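You operate a simulated robot arm through the tools that you are given. There is no shell and no other tool. Be economical: measure what you need, move in short steps, check, and stop when the job is done.

Carry out the task below with a simulated robot arm. There is one attempt and no reset: what you move stays moved.

JOB
Fetch the small black weight and set it on top of the lot box on the top of the dye bench.

Only the result counts: the job must be done as asked and must still hold three seconds after the hand-in. Knocking over, shifting, dropping, spilling or breaking anything else fails it.

ROBOT AND FRAMES
A 6-joint arm with a two-finger parallel gripper, fixed in place. Base frame: the origin is at the foot of the arm, x ahead of it, y to its left, z up; the work surface is at about z = 0. Readings come in m, degrees, newtons and seconds.
With the tool pointing down near the work surface it reaches from about 0.18 to 0.46 m from the base axis. Its first joint turns from -70.0 to 70.0 degrees. Payload 1.9 kg.
Tool frame: the origin (TCP) lies between the finger pads and is the grasp point; the fingertips stand 0.023 m ahead of it; z points along the fingers, y is the line along which they close. Largest opening 0.094 m; finger width 0.038, thickness 0.01; the body of the gripper, 0.054 by 0.096 m, starts 0.039 m behind the TCP.
Orientation is that of the tool frame in the base frame, as [roll, pitch, yaw] about the fixed x, y, z axes, in that order (R = Rz(yaw) Ry(pitch) Rx(roll)). With the fingers straight down and closing along the base's y, the tool's x points along the base's -x, its y along +y and its z along -z.

CONTROLS
- The arm moves only by the tool nudge_tool. Its argument "motion" is a list of rows, each a list of 3 entries, a list of its own where there are three numbers: the shift along the tool's x, y, z in cm, then the turn, a rotation vector about the tool's x, y, z in degrees, then the gripper command, from -1 (shut) to 1 (fully open), values between in proportion. In form: [[[x, y, z], [ax, ay, az], claw], ...]. A call has 1 to 12 rows; each row shifts and turns the commanded pose from where the row before left it, along the tool's axes as they then stand. Each row takes 0.2 s and may step no farther than 0.05 m and 8.6 degrees from the row before; otherwise, or with a gripper value out of range, the whole call is refused. A pose out of reach is approached as far as the arm can. The call stops where the force on the tool passes 40 N (or 10 N more than at its start, if that is more) or the arm is blocked; 0.2 s more then pass. The fingers move at their own pace (about 0.108 m/s each) and stop on an object; they squeeze with about 36 N. The grip force told is the motor's: it shows also when the fingers shut on nothing. Time passes only in rows, and 0.2 s behind the last, so rows that do not move let the fingers close. It gives the time, the measured TCP pose, the force on the tool (base axes), the opening and the grip force at its end, in the units of the frame above (readings bear some noise).
- Cameras (640 x 400 px; columns grow to the right, rows downward): "scene" is fixed at [0.0603, 0.3132, 0.4388]; the picture's right is [-0.74, -0.68, 0.00], its down [-0.30, 0.33, -0.90] and it looks along [0.61, -0.66, -0.44] (base axes); focal length 281 px, centre (320, 200). "wrist" rides on the gripper at [0.086, 0.016, -0.074] in the tool frame; the picture's right is [-0.18, 0.98, 0.00], its down [-0.58, -0.11, -0.81] and it looks along [-0.79, -0.15, 0.59] (tool axes); focal length 243 px, centre (320, 200). There is no depth. A picture from a camera that has moved, and an enlarged one, comes with that camera's place and axes in the base frame and with its lens.
- get_image(camera): a new picture of that camera. No time passes.
- inspect(camera, box): a new picture of the part [left, top, right, bottom] of that camera's present view, enlarged. No time passes.
- close_job(): hands the job in; it is judged then, once.

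Work in short steps. Places have to be worked out from the pictures, the camera data and where the tool is seen: move nearer, look again, correct. Check each grasp and each placing, and mend what went wrong. You have 90 turns and 42 pictures in all, those below and enlarged ones among them. Open the gripper and draw the arm clear of the work before you hand the job in, unless the task says otherwise; then end with one line.

The tools are called by a JSON object that holds its "method" and its "body". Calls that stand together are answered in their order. nudge_tool: Moves the arm, as the interface text tells. Its arguments: {"type":"object","properties":{"motion":{"type":"array"}},"required":["motion"]} The other tools are called the same way: get_image (camera) takes a picture; inspect (camera, box) takes an enlarged picture of a part of a camera's view; close_job () hands the job in.

At the start:

```text
time_s: 0.0
ee_pos: [0.3176, -0.0089, 0.3307]
tool_rot: [180.0, 0.0, -180.0]
contact_force: [0.4, -0.4, 0.0]
finger_gap: 0.0938
gripper_force: 0.0
```

scene: 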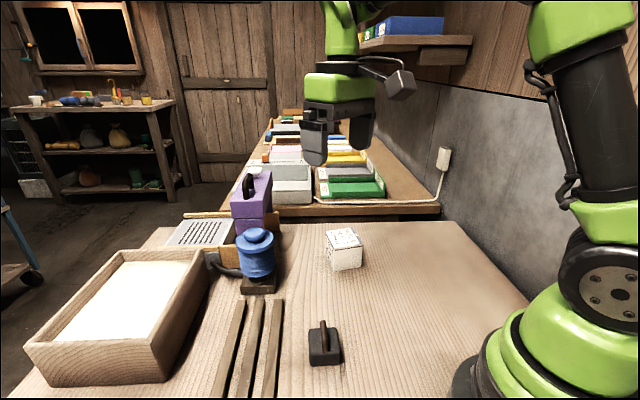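
wrist: 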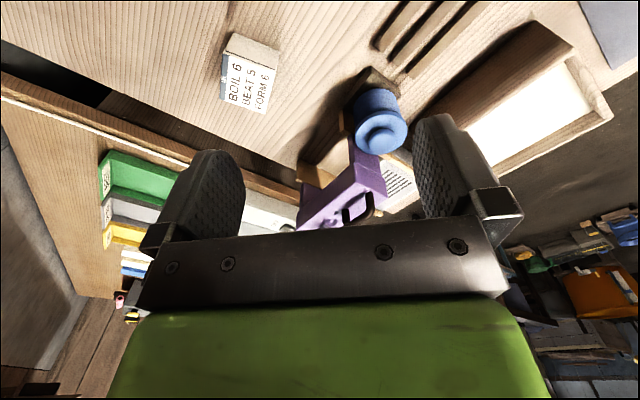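

I'll enlarge the scene picture around the candidate weight and the boxes to identify them.

{"method": "inspect", "body": {"camera": "scene", "box": [200, 210, 440, 390]}}

{"method": "inspect", "body": {"camera": "wrist", "box": [180, 0, 420, 150]}}

```text
2.22 times, centred on (320, 300) of scene
camera zoom: at [0.0603, 0.3132, 0.4388], right [-0.74, -0.68, 0.0], down [-0.3, 0.33, -0.9], along [0.61, -0.66, -0.44], focal length 624 px, centre (320, -22)
```

zoom: 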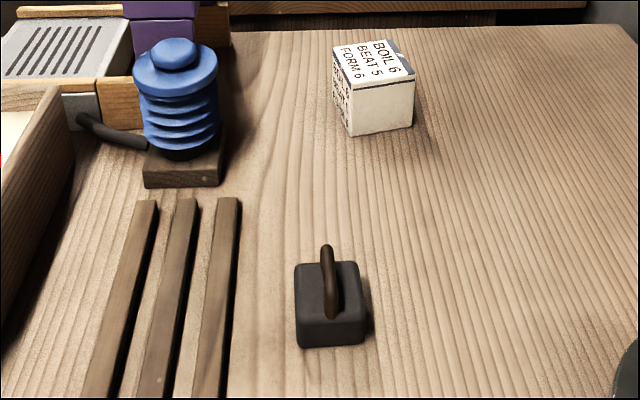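

```text
2.67 times, centred on (300, 75) of wrist
camera zoom: at [0.2319, 0.0079, 0.4054], right [0.18, 0.98, 0.0], down [0.58, -0.11, 0.81], along [0.79, -0.15, -0.59], focal length 647 px, centre (373, 533)
```

zoom: 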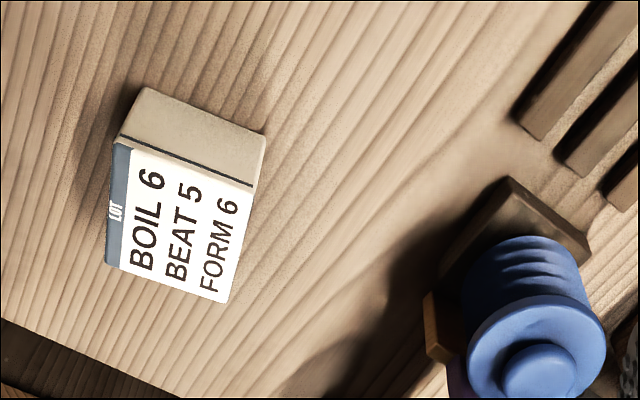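

The white box is labelled LOT, and the black weight with a brown handle stands nearest the camera. I'll enlarge both to measure them.

{"method": "inspect", "body": {"camera": "scene", "box": [284, 310, 364, 375]}}

{"method": "inspect", "body": {"camera": "scene", "box": [304, 215, 384, 280]}}

```text
6.15 times, centred on (324, 342) of scene
camera zoom: at [0.0603, 0.3132, 0.4388], right [-0.74, -0.68, 0.0], down [-0.3, 0.33, -0.9], along [0.61, -0.66, -0.44], focal length 1728 px, centre (295, -677)
```

zoom: 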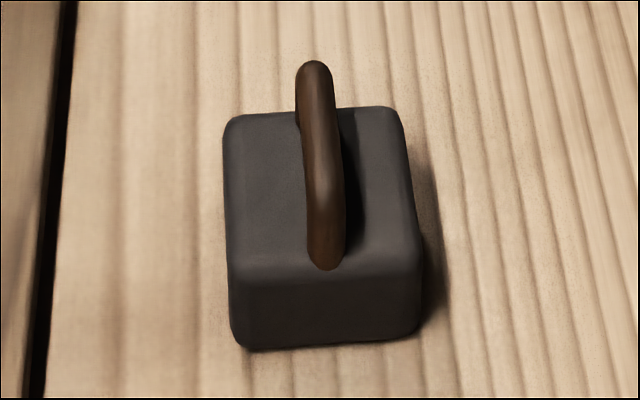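

```text
6.15 times, centred on (344, 248) of scene
camera zoom: at [0.0603, 0.3132, 0.4388], right [-0.74, -0.68, 0.0], down [-0.3, 0.33, -0.9], along [0.61, -0.66, -0.44], focal length 1728 px, centre (172, -92)
```

zoom: 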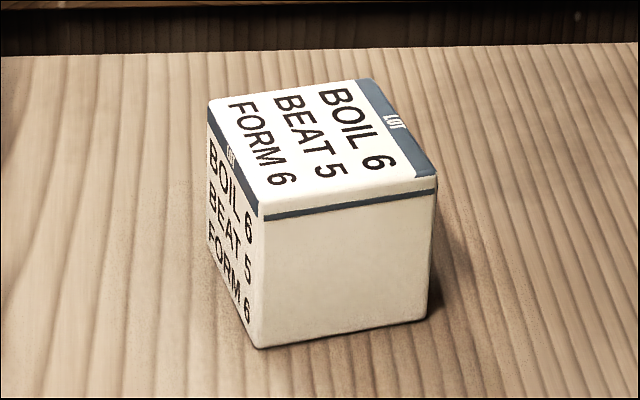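

Estimates: weight centre is about (0.267, 0.081), block top at z≈0.03 and handle top at z≈0.056, with the handle plane along (0.72,-0.69). The lot box centre is about (0.401,-0.140), top at z≈0.06. I'll move above the weight at z≈0.18 and turn 44° so the fingers close across the handle.

{"method": "nudge_tool", "body": {"motion": [[[1.0, 1.8, 3.0], [0, 0, 0], 0], [[1.0, 1.8, 3.0], [0, 0, 0], 0], [[1.0, 1.8, 3.0], [0, 0, 0], 0], [[1.0, 1.8, 3.0], [0, 0, 0], 0], [[1.06, 1.74, 3.0], [0, 0, 0], 0], [[0, 0, 0], [0, 0, 7.4], 0], [[0, 0, 0], [0, 0, 7.4], 0], [[0, 0, 0], [0, 0, 7.3], 0], [[0, 0, 0], [0, 0, 7.3], 0], [[0, 0, 0], [0, 0, 7.3], 0], [[0, 0, 0], [0, 0, 7.3], 0], [[0, 0, 0], [0, 0, 0], 0]]}}

{"method": "get_image", "body": {"camera": "scene"}}

{"method": "get_image", "body": {"camera": "wrist"}}

```text
time_s: 2.6
ee_pos: [0.2667, 0.0812, 0.1811]
tool_rot: [-179.9, 0.0, 136.0]
contact_force: [0.1, 0.3, 0.1]
finger_gap: 0.0469
gripper_force: 0.0
```

```text
35 pictures are left
```

scene: 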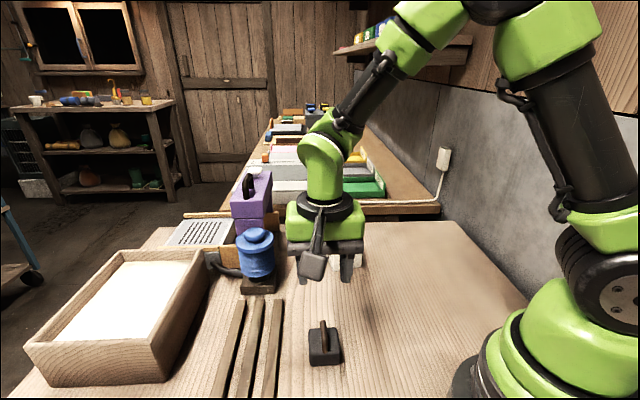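

```text
34 pictures are left
camera wrist: at [0.2169, 0.1529, 0.2558], right [0.82, 0.58, 0.0], down [0.34, -0.48, 0.81], along [0.47, -0.66, -0.59], focal length 243 px, centre (320, 200)
```

wrist: 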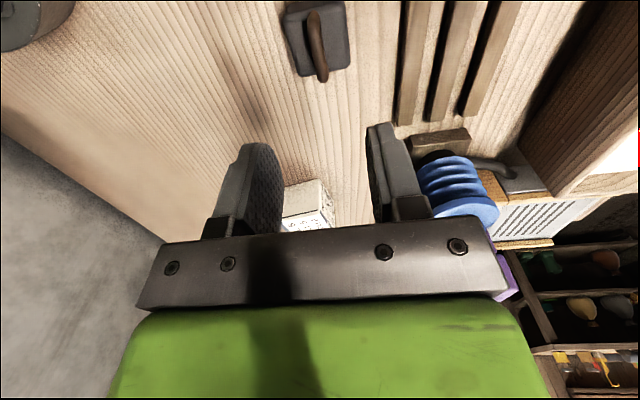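

The wrist view puts the handle at about (0.265, 0.083), so the tool is aligned. I'll descend to z≈0.08 and check.

{"method": "nudge_tool", "body": {"motion": [[[0, 0, 3.5], [0, 0, 0], 0], [[0, 0, 3.5], [0, 0, 0], 0], [[0, 0, 2.8], [0, 0, 0], 0], [[0, 0, 0], [0, 0, 0], 0]]}}

{"method": "get_image", "body": {"camera": "wrist"}}

{"method": "inspect", "body": {"camera": "scene", "box": [260, 270, 400, 380]}}

```text
time_s: 3.6
ee_pos: [0.2656, 0.0792, 0.0834]
tool_rot: [-180.0, 0.1, 136.0]
contact_force: [0.6, 0.3, -0.3]
finger_gap: 0.0472
gripper_force: 0.0
```

```text
33 pictures are left
camera wrist: at [0.2163, 0.151, 0.1581], right [0.82, 0.58, 0.0], down [0.34, -0.48, 0.81], along [0.47, -0.66, -0.59], focal length 243 px, centre (320, 200)
```

wrist: 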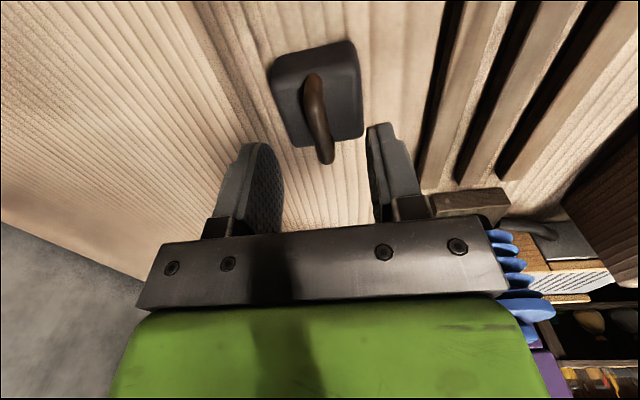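

```text
3.64 times, centred on (330, 325) of scene
camera zoom: at [0.0603, 0.3132, 0.4388], right [-0.74, -0.68, 0.0], down [-0.3, 0.33, -0.9], along [0.61, -0.66, -0.44], focal length 1021 px, centre (284, -254)
```

zoom: 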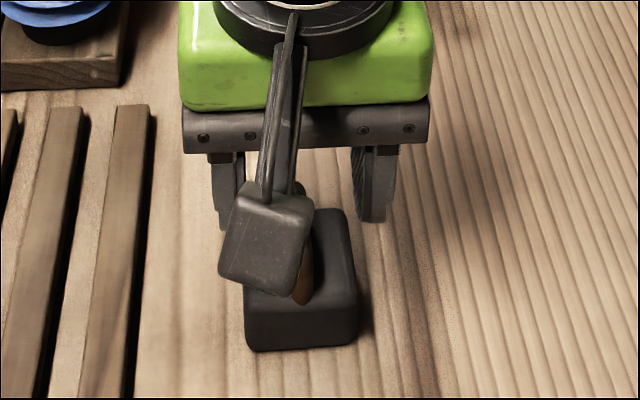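

The handle is between the fingers, and its middle is about 4 mm toward tool +x. I'll shift that much, lower to z≈0.057 so the tips stay just above the block, and close on the handle.

{"method": "nudge_tool", "body": {"motion": [[[0.4, 0.1, 1.3], [0, 0, 0], 0], [[0, 0, 1.3], [0, 0, 0], 0], [[0, 0, 0], [0, 0, 0], 0], [[0, 0, 0], [0, 0, 0], -1], [[0, 0, 0], [0, 0, 0], -1], [[0, 0, 0], [0, 0, 0], -1]]}}

{"method": "get_image", "body": {"camera": "wrist"}}

```text
time_s: 5.0
ee_pos: [0.263, 0.083, 0.0584]
tool_rot: [-180.0, 0.0, 136.0]
contact_force: [-0.2, 0.3, 0.2]
finger_gap: 0.0095
gripper_force: 35.9
```

```text
31 pictures are left
camera wrist: at [0.2128, 0.1553, 0.1333], right [0.81, 0.58, 0.0], down [0.34, -0.48, 0.81], along [0.47, -0.66, -0.59], focal length 243 px, centre (320, 200)
```

wrist: 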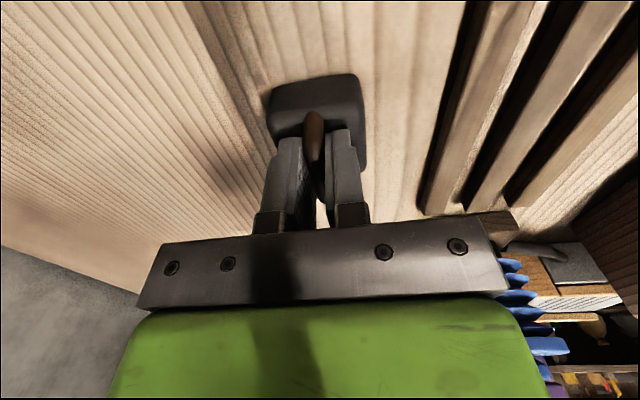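

The fingers stopped at 9.5 mm, which matches the handle. I'll lift slowly and check that it hangs level.

{"method": "nudge_tool", "body": {"motion": [[[0, 0, -1], [0, 0, 0], -1], [[0, 0, -2], [0, 0, 0], -1], [[0, 0, -3], [0, 0, 0], -1], [[0, 0, -3], [0, 0, 0], -1], [[0, 0, -3], [0, 0, 0], -1], [[0, 0, 0], [0, 0, 0], -1]]}}

{"method": "get_image", "body": {"camera": "wrist"}}

{"method": "get_image", "body": {"camera": "scene"}}

```text
time_s: 6.4
ee_pos: [0.2633, 0.0861, 0.1756]
tool_rot: [180.0, 0.1, 136.1]
contact_force: [-0.5, 0.5, -3.3]
finger_gap: 0.0094
gripper_force: 35.9
```

```text
30 pictures are left
camera wrist: at [0.2141, 0.158, 0.2501], right [0.81, 0.58, 0.0], down [0.34, -0.48, 0.81], along [0.47, -0.66, -0.59], focal length 243 px, centre (320, 200)
```

wrist: 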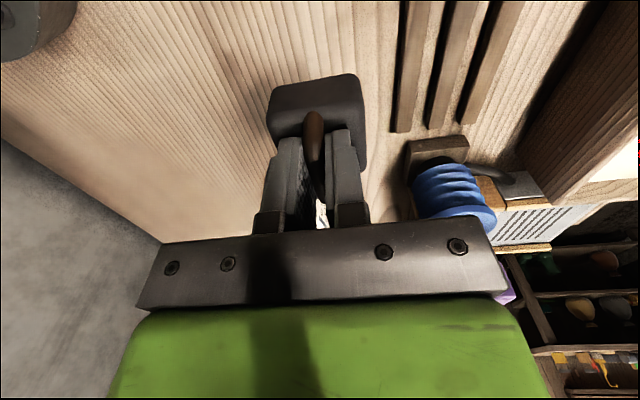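

```text
29 pictures are left
```

scene: 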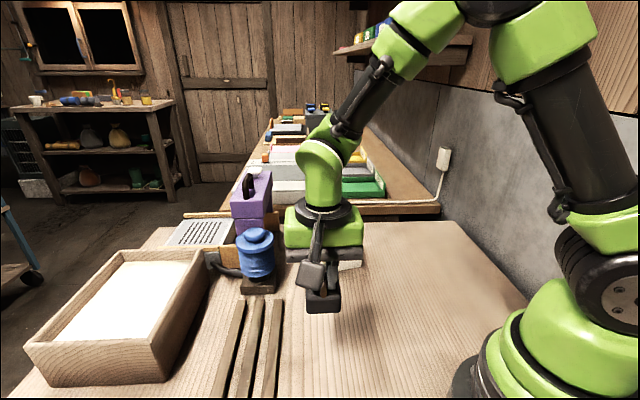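

The weight hangs level and firm at about 0.33 kg. I'll carry it over to the lot box at this height, leaving about 6 cm clearance above the box top.

{"method": "nudge_tool", "body": {"motion": [[[-2.56, -0.67, -0.3], [0, 0, 0], -1], [[-2.56, -0.67, -0.3], [0, 0, 0], -1], [[-2.56, -0.67, -0.3], [0, 0, 0], -1], [[-2.56, -0.67, 0], [0, 0, 0], -1], [[-2.56, -0.67, 0], [0, 0, 0], -1], [[-2.56, -0.67, 0], [0, 0, 0], -1], [[-2.56, -0.67, 0], [0, 0, 0], -1], [[-2.56, -0.67, 0], [0, 0, 0], -1], [[-2.56, -0.67, 0], [0, 0, 0], -1], [[-2.56, -0.67, 0], [0, 0, 0], -1], [[0, 0, 0], [0, 0, 0], -1]]}}

{"method": "get_image", "body": {"camera": "wrist"}}

{"method": "get_image", "body": {"camera": "scene"}}

```text
time_s: 8.8
ee_pos: [0.4032, -0.1412, 0.1876]
tool_rot: [179.9, -0.1, 136.1]
contact_force: [0.7, -0.5, -2.3]
finger_gap: 0.0096
gripper_force: 35.7
```

```text
28 pictures are left
camera wrist: at [0.3524, -0.0683, 0.2626], right [0.81, 0.58, 0.0], down [0.34, -0.48, 0.81], along [0.47, -0.66, -0.59], focal length 243 px, centre (320, 200)
```

wrist: 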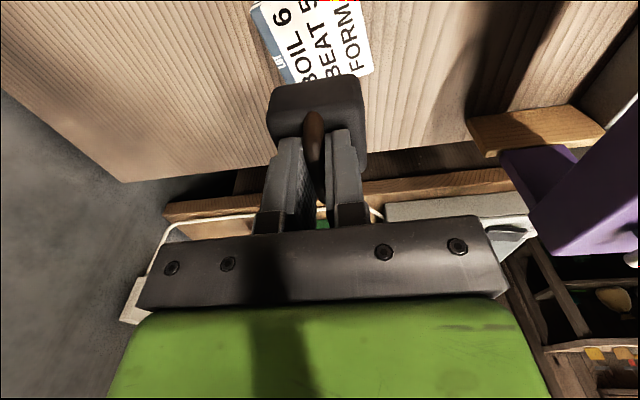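

```text
27 pictures are left
```

scene: 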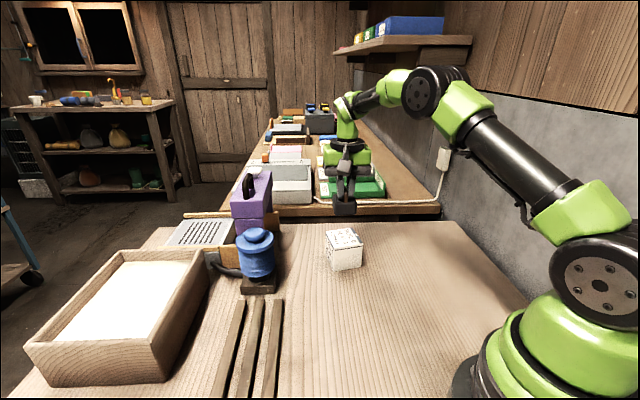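

Both views together put the box top at z≈0.067 with its centre near (0.395,-0.133), so I'll shift about 1.1 cm toward tool +x and come down to z≈0.145. Then I'll look again.

{"method": "nudge_tool", "body": {"motion": [[[1.1, 0, 0], [0, 0, 0], -1], [[0, 0, 2.0], [0, 0, 0], -1], [[0, 0, 2.2], [0, 0, 0], -1], [[0, 0, 0], [0, 0, 0], -1]]}}

{"method": "get_image", "body": {"camera": "wrist"}}

{"method": "inspect", "body": {"camera": "scene", "box": [294, 180, 394, 280]}}

```text
time_s: 9.8
ee_pos: [0.3929, -0.1322, 0.1419]
tool_rot: [-179.9, 0.1, 136.0]
contact_force: [-0.8, 0.4, -2.6]
finger_gap: 0.0096
gripper_force: 35.9
```

```text
26 pictures are left
camera wrist: at [0.3438, -0.0604, 0.2166], right [0.81, 0.58, 0.0], down [0.34, -0.48, 0.81], along [0.47, -0.66, -0.59], focal length 243 px, centre (320, 200)
```

wrist: 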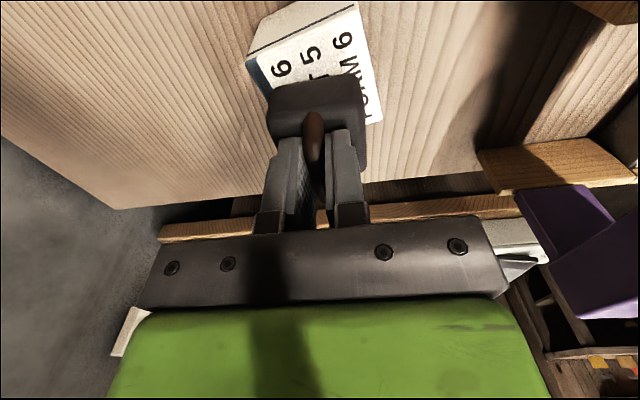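

```text
4.00 times, centred on (344, 230) of scene
camera zoom: at [0.0603, 0.3132, 0.4388], right [-0.74, -0.68, 0.0], down [-0.3, 0.33, -0.9], along [0.61, -0.66, -0.44], focal length 1124 px, centre (224, 80)
```

zoom: 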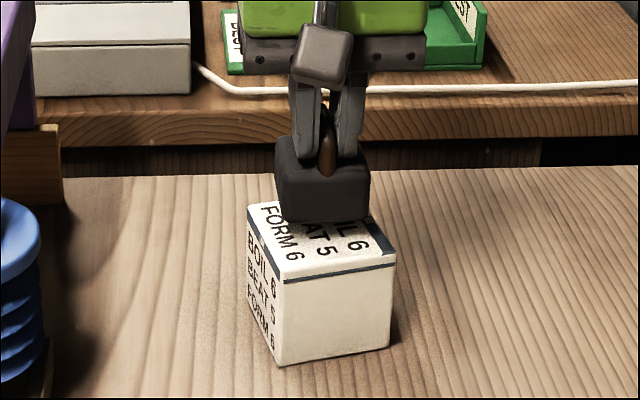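

The box top centre is about (0.396,-0.132), but the weight sits slightly too far from the scene camera in this view. I'll shift tool +x 0.8 cm, lower 1 cm and look again.

{"method": "nudge_tool", "body": {"motion": [[[0.8, 0, 0], [0, 0, 0], -1], [[0, 0, 0.5], [0, 0, 0], -1], [[0, 0, 0.5], [0, 0, 0], -1], [[0, 0, 0], [0, 0, 0], -1]]}}

{"method": "inspect", "body": {"camera": "scene", "box": [304, 205, 384, 285]}}

{"method": "get_image", "body": {"camera": "wrist"}}

```text
time_s: 10.8
ee_pos: [0.3885, -0.1269, 0.1317]
tool_rot: [-180.0, 0.0, 136.1]
contact_force: [-0.3, 0.2, -2.9]
finger_gap: 0.0097
gripper_force: 35.8
```

```text
5.00 times, centred on (344, 245) of scene
camera zoom: at [0.0603, 0.3132, 0.4388], right [-0.74, -0.68, 0.0], down [-0.3, 0.33, -0.9], along [0.61, -0.66, -0.44], focal length 1404 px, centre (200, -25)
```

zoom: 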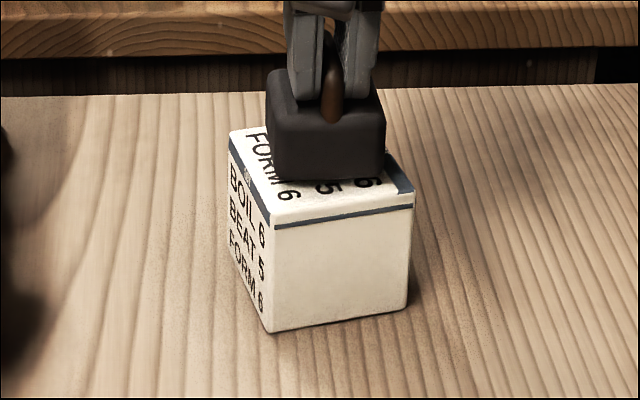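

```text
23 pictures are left
camera wrist: at [0.3378, -0.0552, 0.2076], right [0.81, 0.58, 0.0], down [0.34, -0.48, 0.81], along [0.47, -0.66, -0.59], focal length 243 px, centre (320, 200)
```

wrist: 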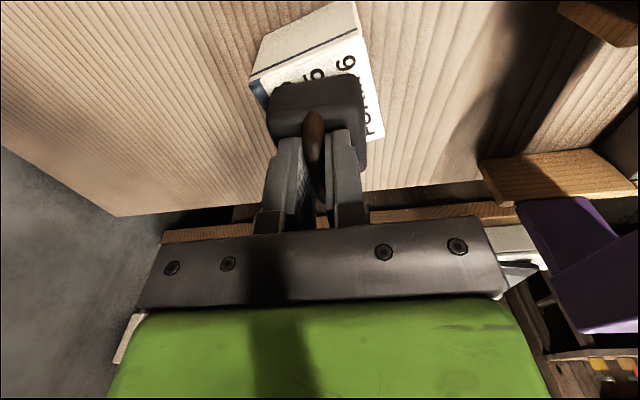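

The weight should land nearly centred, about 2–4 mm to the right in the scene view. I'll shift tool y by 0.2 cm and lower in tiny steps, watching the force.

{"method": "nudge_tool", "body": {"motion": [[[0, 0.2, 0.1], [0, 0, 0], -1], [[0, 0, 0.15], [0, 0, 0], -1], [[0, 0, 0.15], [0, 0, 0], -1], [[0, 0, 0], [0, 0, 0], -1]]}}

```text
time_s: 11.8
ee_pos: [0.39, -0.127, 0.1304]
tool_rot: [-180.0, 0.0, 136.0]
contact_force: [0.4, 0.3, -2.2]
finger_gap: 0.0094
gripper_force: 36.1
```

No contact yet, so I'll lower a little more.

{"method": "nudge_tool", "body": {"motion": [[[0, 0, 0.1], [0, 0, 0], -1], [[0, 0, 0.1], [0, 0, 0], -1], [[0, 0, 0], [0, 0, 0], -1]]}}

{"method": "inspect", "body": {"camera": "scene", "box": [304, 205, 384, 285]}}

```text
time_s: 12.6
ee_pos: [0.3902, -0.1273, 0.1281]
tool_rot: [180.0, 0.0, 136.0]
contact_force: [-3.9, 1.7, 11.5]
finger_gap: 0.0095
gripper_force: 35.7
```

```text
5.00 times, centred on (344, 245) of scene
camera zoom: at [0.0602, 0.3132, 0.4388], right [-0.74, -0.68, 0.0], down [-0.3, 0.33, -0.9], along [0.61, -0.66, -0.44], focal length 1404 px, centre (200, -25)
```

zoom: 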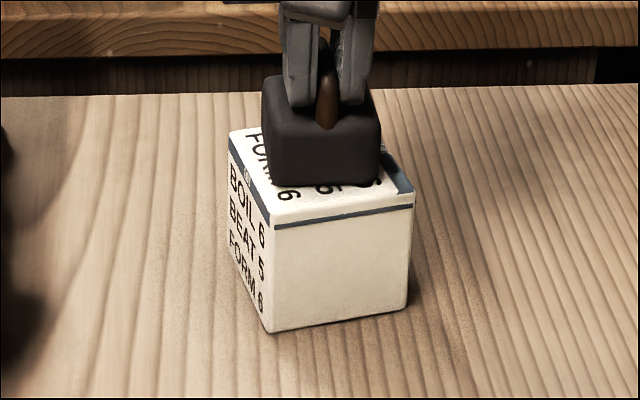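

Contact is at z≈0.128, so the box top is at about 0.07, and the weight is about 7 mm toward the back edge. I'll lift slightly, shift tool +x 0.6 cm and set it down again.

{"method": "nudge_tool", "body": {"motion": [[[0, 0, -0.4], [0, 0, 0], -1], [[0, 0, -0.4], [0, 0, 0], -1], [[0.6, 0.1, 0], [0, 0, 0], -1], [[0, 0, 0], [0, 0, 0], -1], [[0, 0, 0.3], [0, 0, 0], -1], [[0, 0, 0.2], [0, 0, 0], -1], [[0, 0, 0.15], [0, 0, 0], -1], [[0, 0, 0.1], [0, 0, 0], -1], [[0, 0, 0], [0, 0, 0], -1]]}}

{"method": "inspect", "body": {"camera": "scene", "box": [304, 205, 384, 285]}}

{"method": "get_image", "body": {"camera": "wrist"}}

```text
time_s: 14.6
ee_pos: [0.3867, -0.123, 0.1295]
tool_rot: [180.0, 0.0, 136.0]
contact_force: [0.1, -0.1, -2.6]
finger_gap: 0.0091
gripper_force: 36.4
```

```text
5.00 times, centred on (344, 245) of scene
camera zoom: at [0.0603, 0.3132, 0.4388], right [-0.74, -0.68, 0.0], down [-0.3, 0.33, -0.9], along [0.61, -0.66, -0.44], focal length 1404 px, centre (200, -25)
```

zoom: 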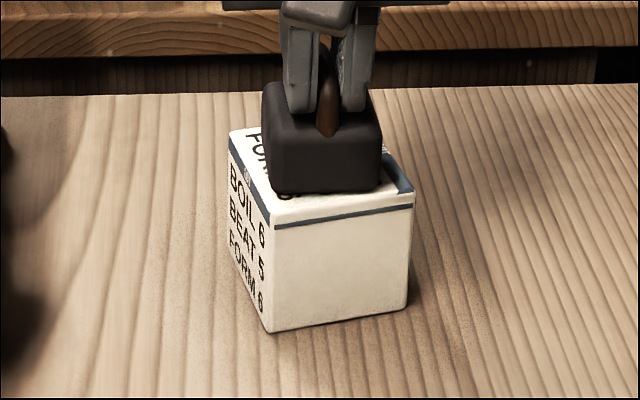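

```text
20 pictures are left
camera wrist: at [0.3364, -0.0506, 0.2033], right [0.81, 0.58, 0.0], down [0.34, -0.48, 0.81], along [0.47, -0.66, -0.59], focal length 243 px, centre (320, 200)
```

wrist: 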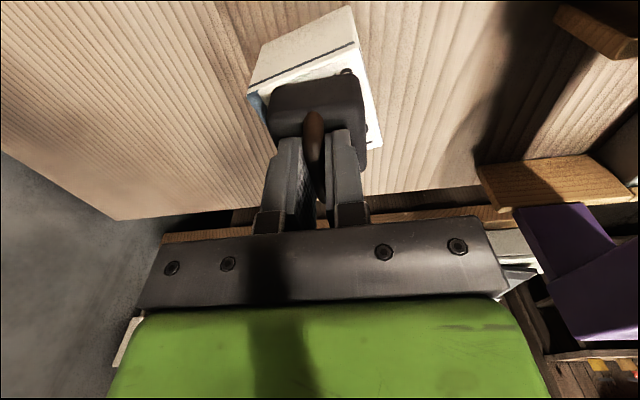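

The weight is now well centred and just above the box, which has not moved. I'll lower the last millimetre or so.

{"method": "nudge_tool", "body": {"motion": [[[0, 0, 0.08], [0, 0, 0], -1], [[0, 0, 0.06], [0, 0, 0], -1], [[0, 0, 0], [0, 0, 0], -1]]}}

```text
time_s: 15.4
ee_pos: [0.3867, -0.1219, 0.1291]
tool_rot: [179.9, 0.2, 136.0]
contact_force: [-4.9, -0.1, 21.6]
finger_gap: 0.0095
gripper_force: 35.7
```

It is firmly seated, with the force showing contact. I'll ease up half a millimetre and open the fingers partway.

{"method": "nudge_tool", "body": {"motion": [[[0, 0, -0.06], [0, 0, 0], -1], [[0, 0, 0], [0, 0, 0], -0.85], [[0, 0, 0], [0, 0, 0], -0.6], [[0, 0, 0], [0, 0, 0], -0.3], [[0, 0, 0], [0, 0, 0], -0.2]]}}

{"method": "get_image", "body": {"camera": "wrist"}}

```text
time_s: 16.6
ee_pos: [0.3858, -0.1215, 0.127]
tool_rot: [-180.0, -0.2, 135.9]
contact_force: [-0.6, -0.7, 1.1]
finger_gap: 0.0367
gripper_force: 0.1
```

```text
19 pictures are left
camera wrist: at [0.336, -0.0503, 0.2018], right [0.81, 0.58, 0.0], down [0.34, -0.48, 0.81], along [0.47, -0.66, -0.59], focal length 243 px, centre (320, 200)
```

wrist: 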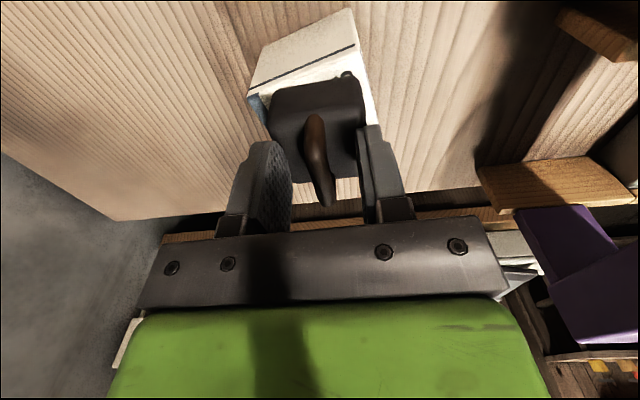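

The fingers are clear of the handle and the weight rests on the box. I'll retreat straight up and check.

{"method": "nudge_tool", "body": {"motion": [[[0, 0, -1], [0, 0, 0], -0.2], [[0, 0, -2], [0, 0, 0], -0.2], [[0, 0, -3], [0, 0, 0], -0.2], [[0, 0, -4], [0, 0, 0], 0.3], [[0, 0, -3], [0, 0, 0], 1], [[3, 0, 0], [0, 0, 0], 1], [[3, 0, 0], [0, 0, 0], 1], [[3, 0, 0], [0, 0, 0], 1], [[0, 0, 0], [0, 0, 0], 1]]}}

{"method": "get_image", "body": {"camera": "scene"}}

{"method": "inspect", "body": {"camera": "scene", "box": [304, 195, 384, 285]}}

```text
time_s: 18.6
ee_pos: [0.3215, -0.0602, 0.2585]
tool_rot: [-179.9, 0.0, 136.0]
contact_force: [-0.2, 0.1, -0.1]
finger_gap: 0.0942
gripper_force: 0.0
```

```text
18 pictures are left
```

scene: 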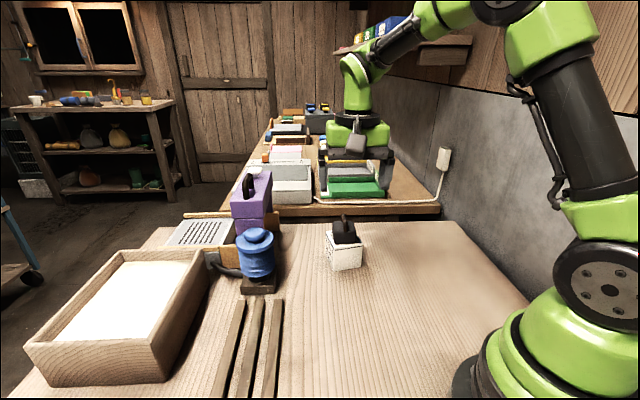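

```text
4.44 times, centred on (344, 240) of scene
camera zoom: at [0.0603, 0.3132, 0.4388], right [-0.74, -0.68, 0.0], down [-0.3, 0.33, -0.9], along [0.61, -0.66, -0.44], focal length 1248 px, centre (213, 22)
```

zoom: 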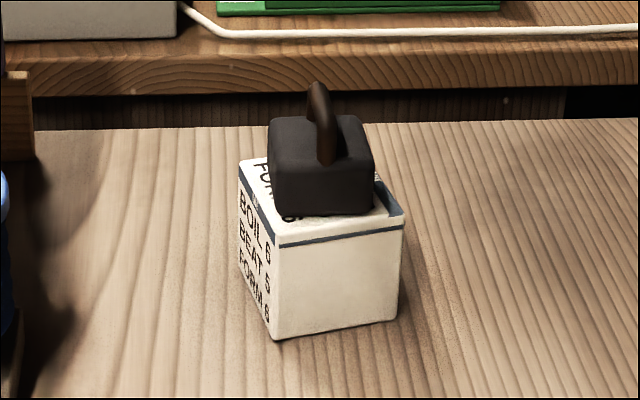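

The weight stands level and centred on the lot box. The box and everything else look unmoved, and the arm is clear with the gripper open, so I'm handing in.

{"method": "close_job", "body": {}}

```text
The job is handed in.
```

The small black weight is standing on top of the lot box; I took the white box labelled LOT on the near bench as the one you meant. The gripper is open, the arm is clear, and nothing else looked disturbed in the last picture.
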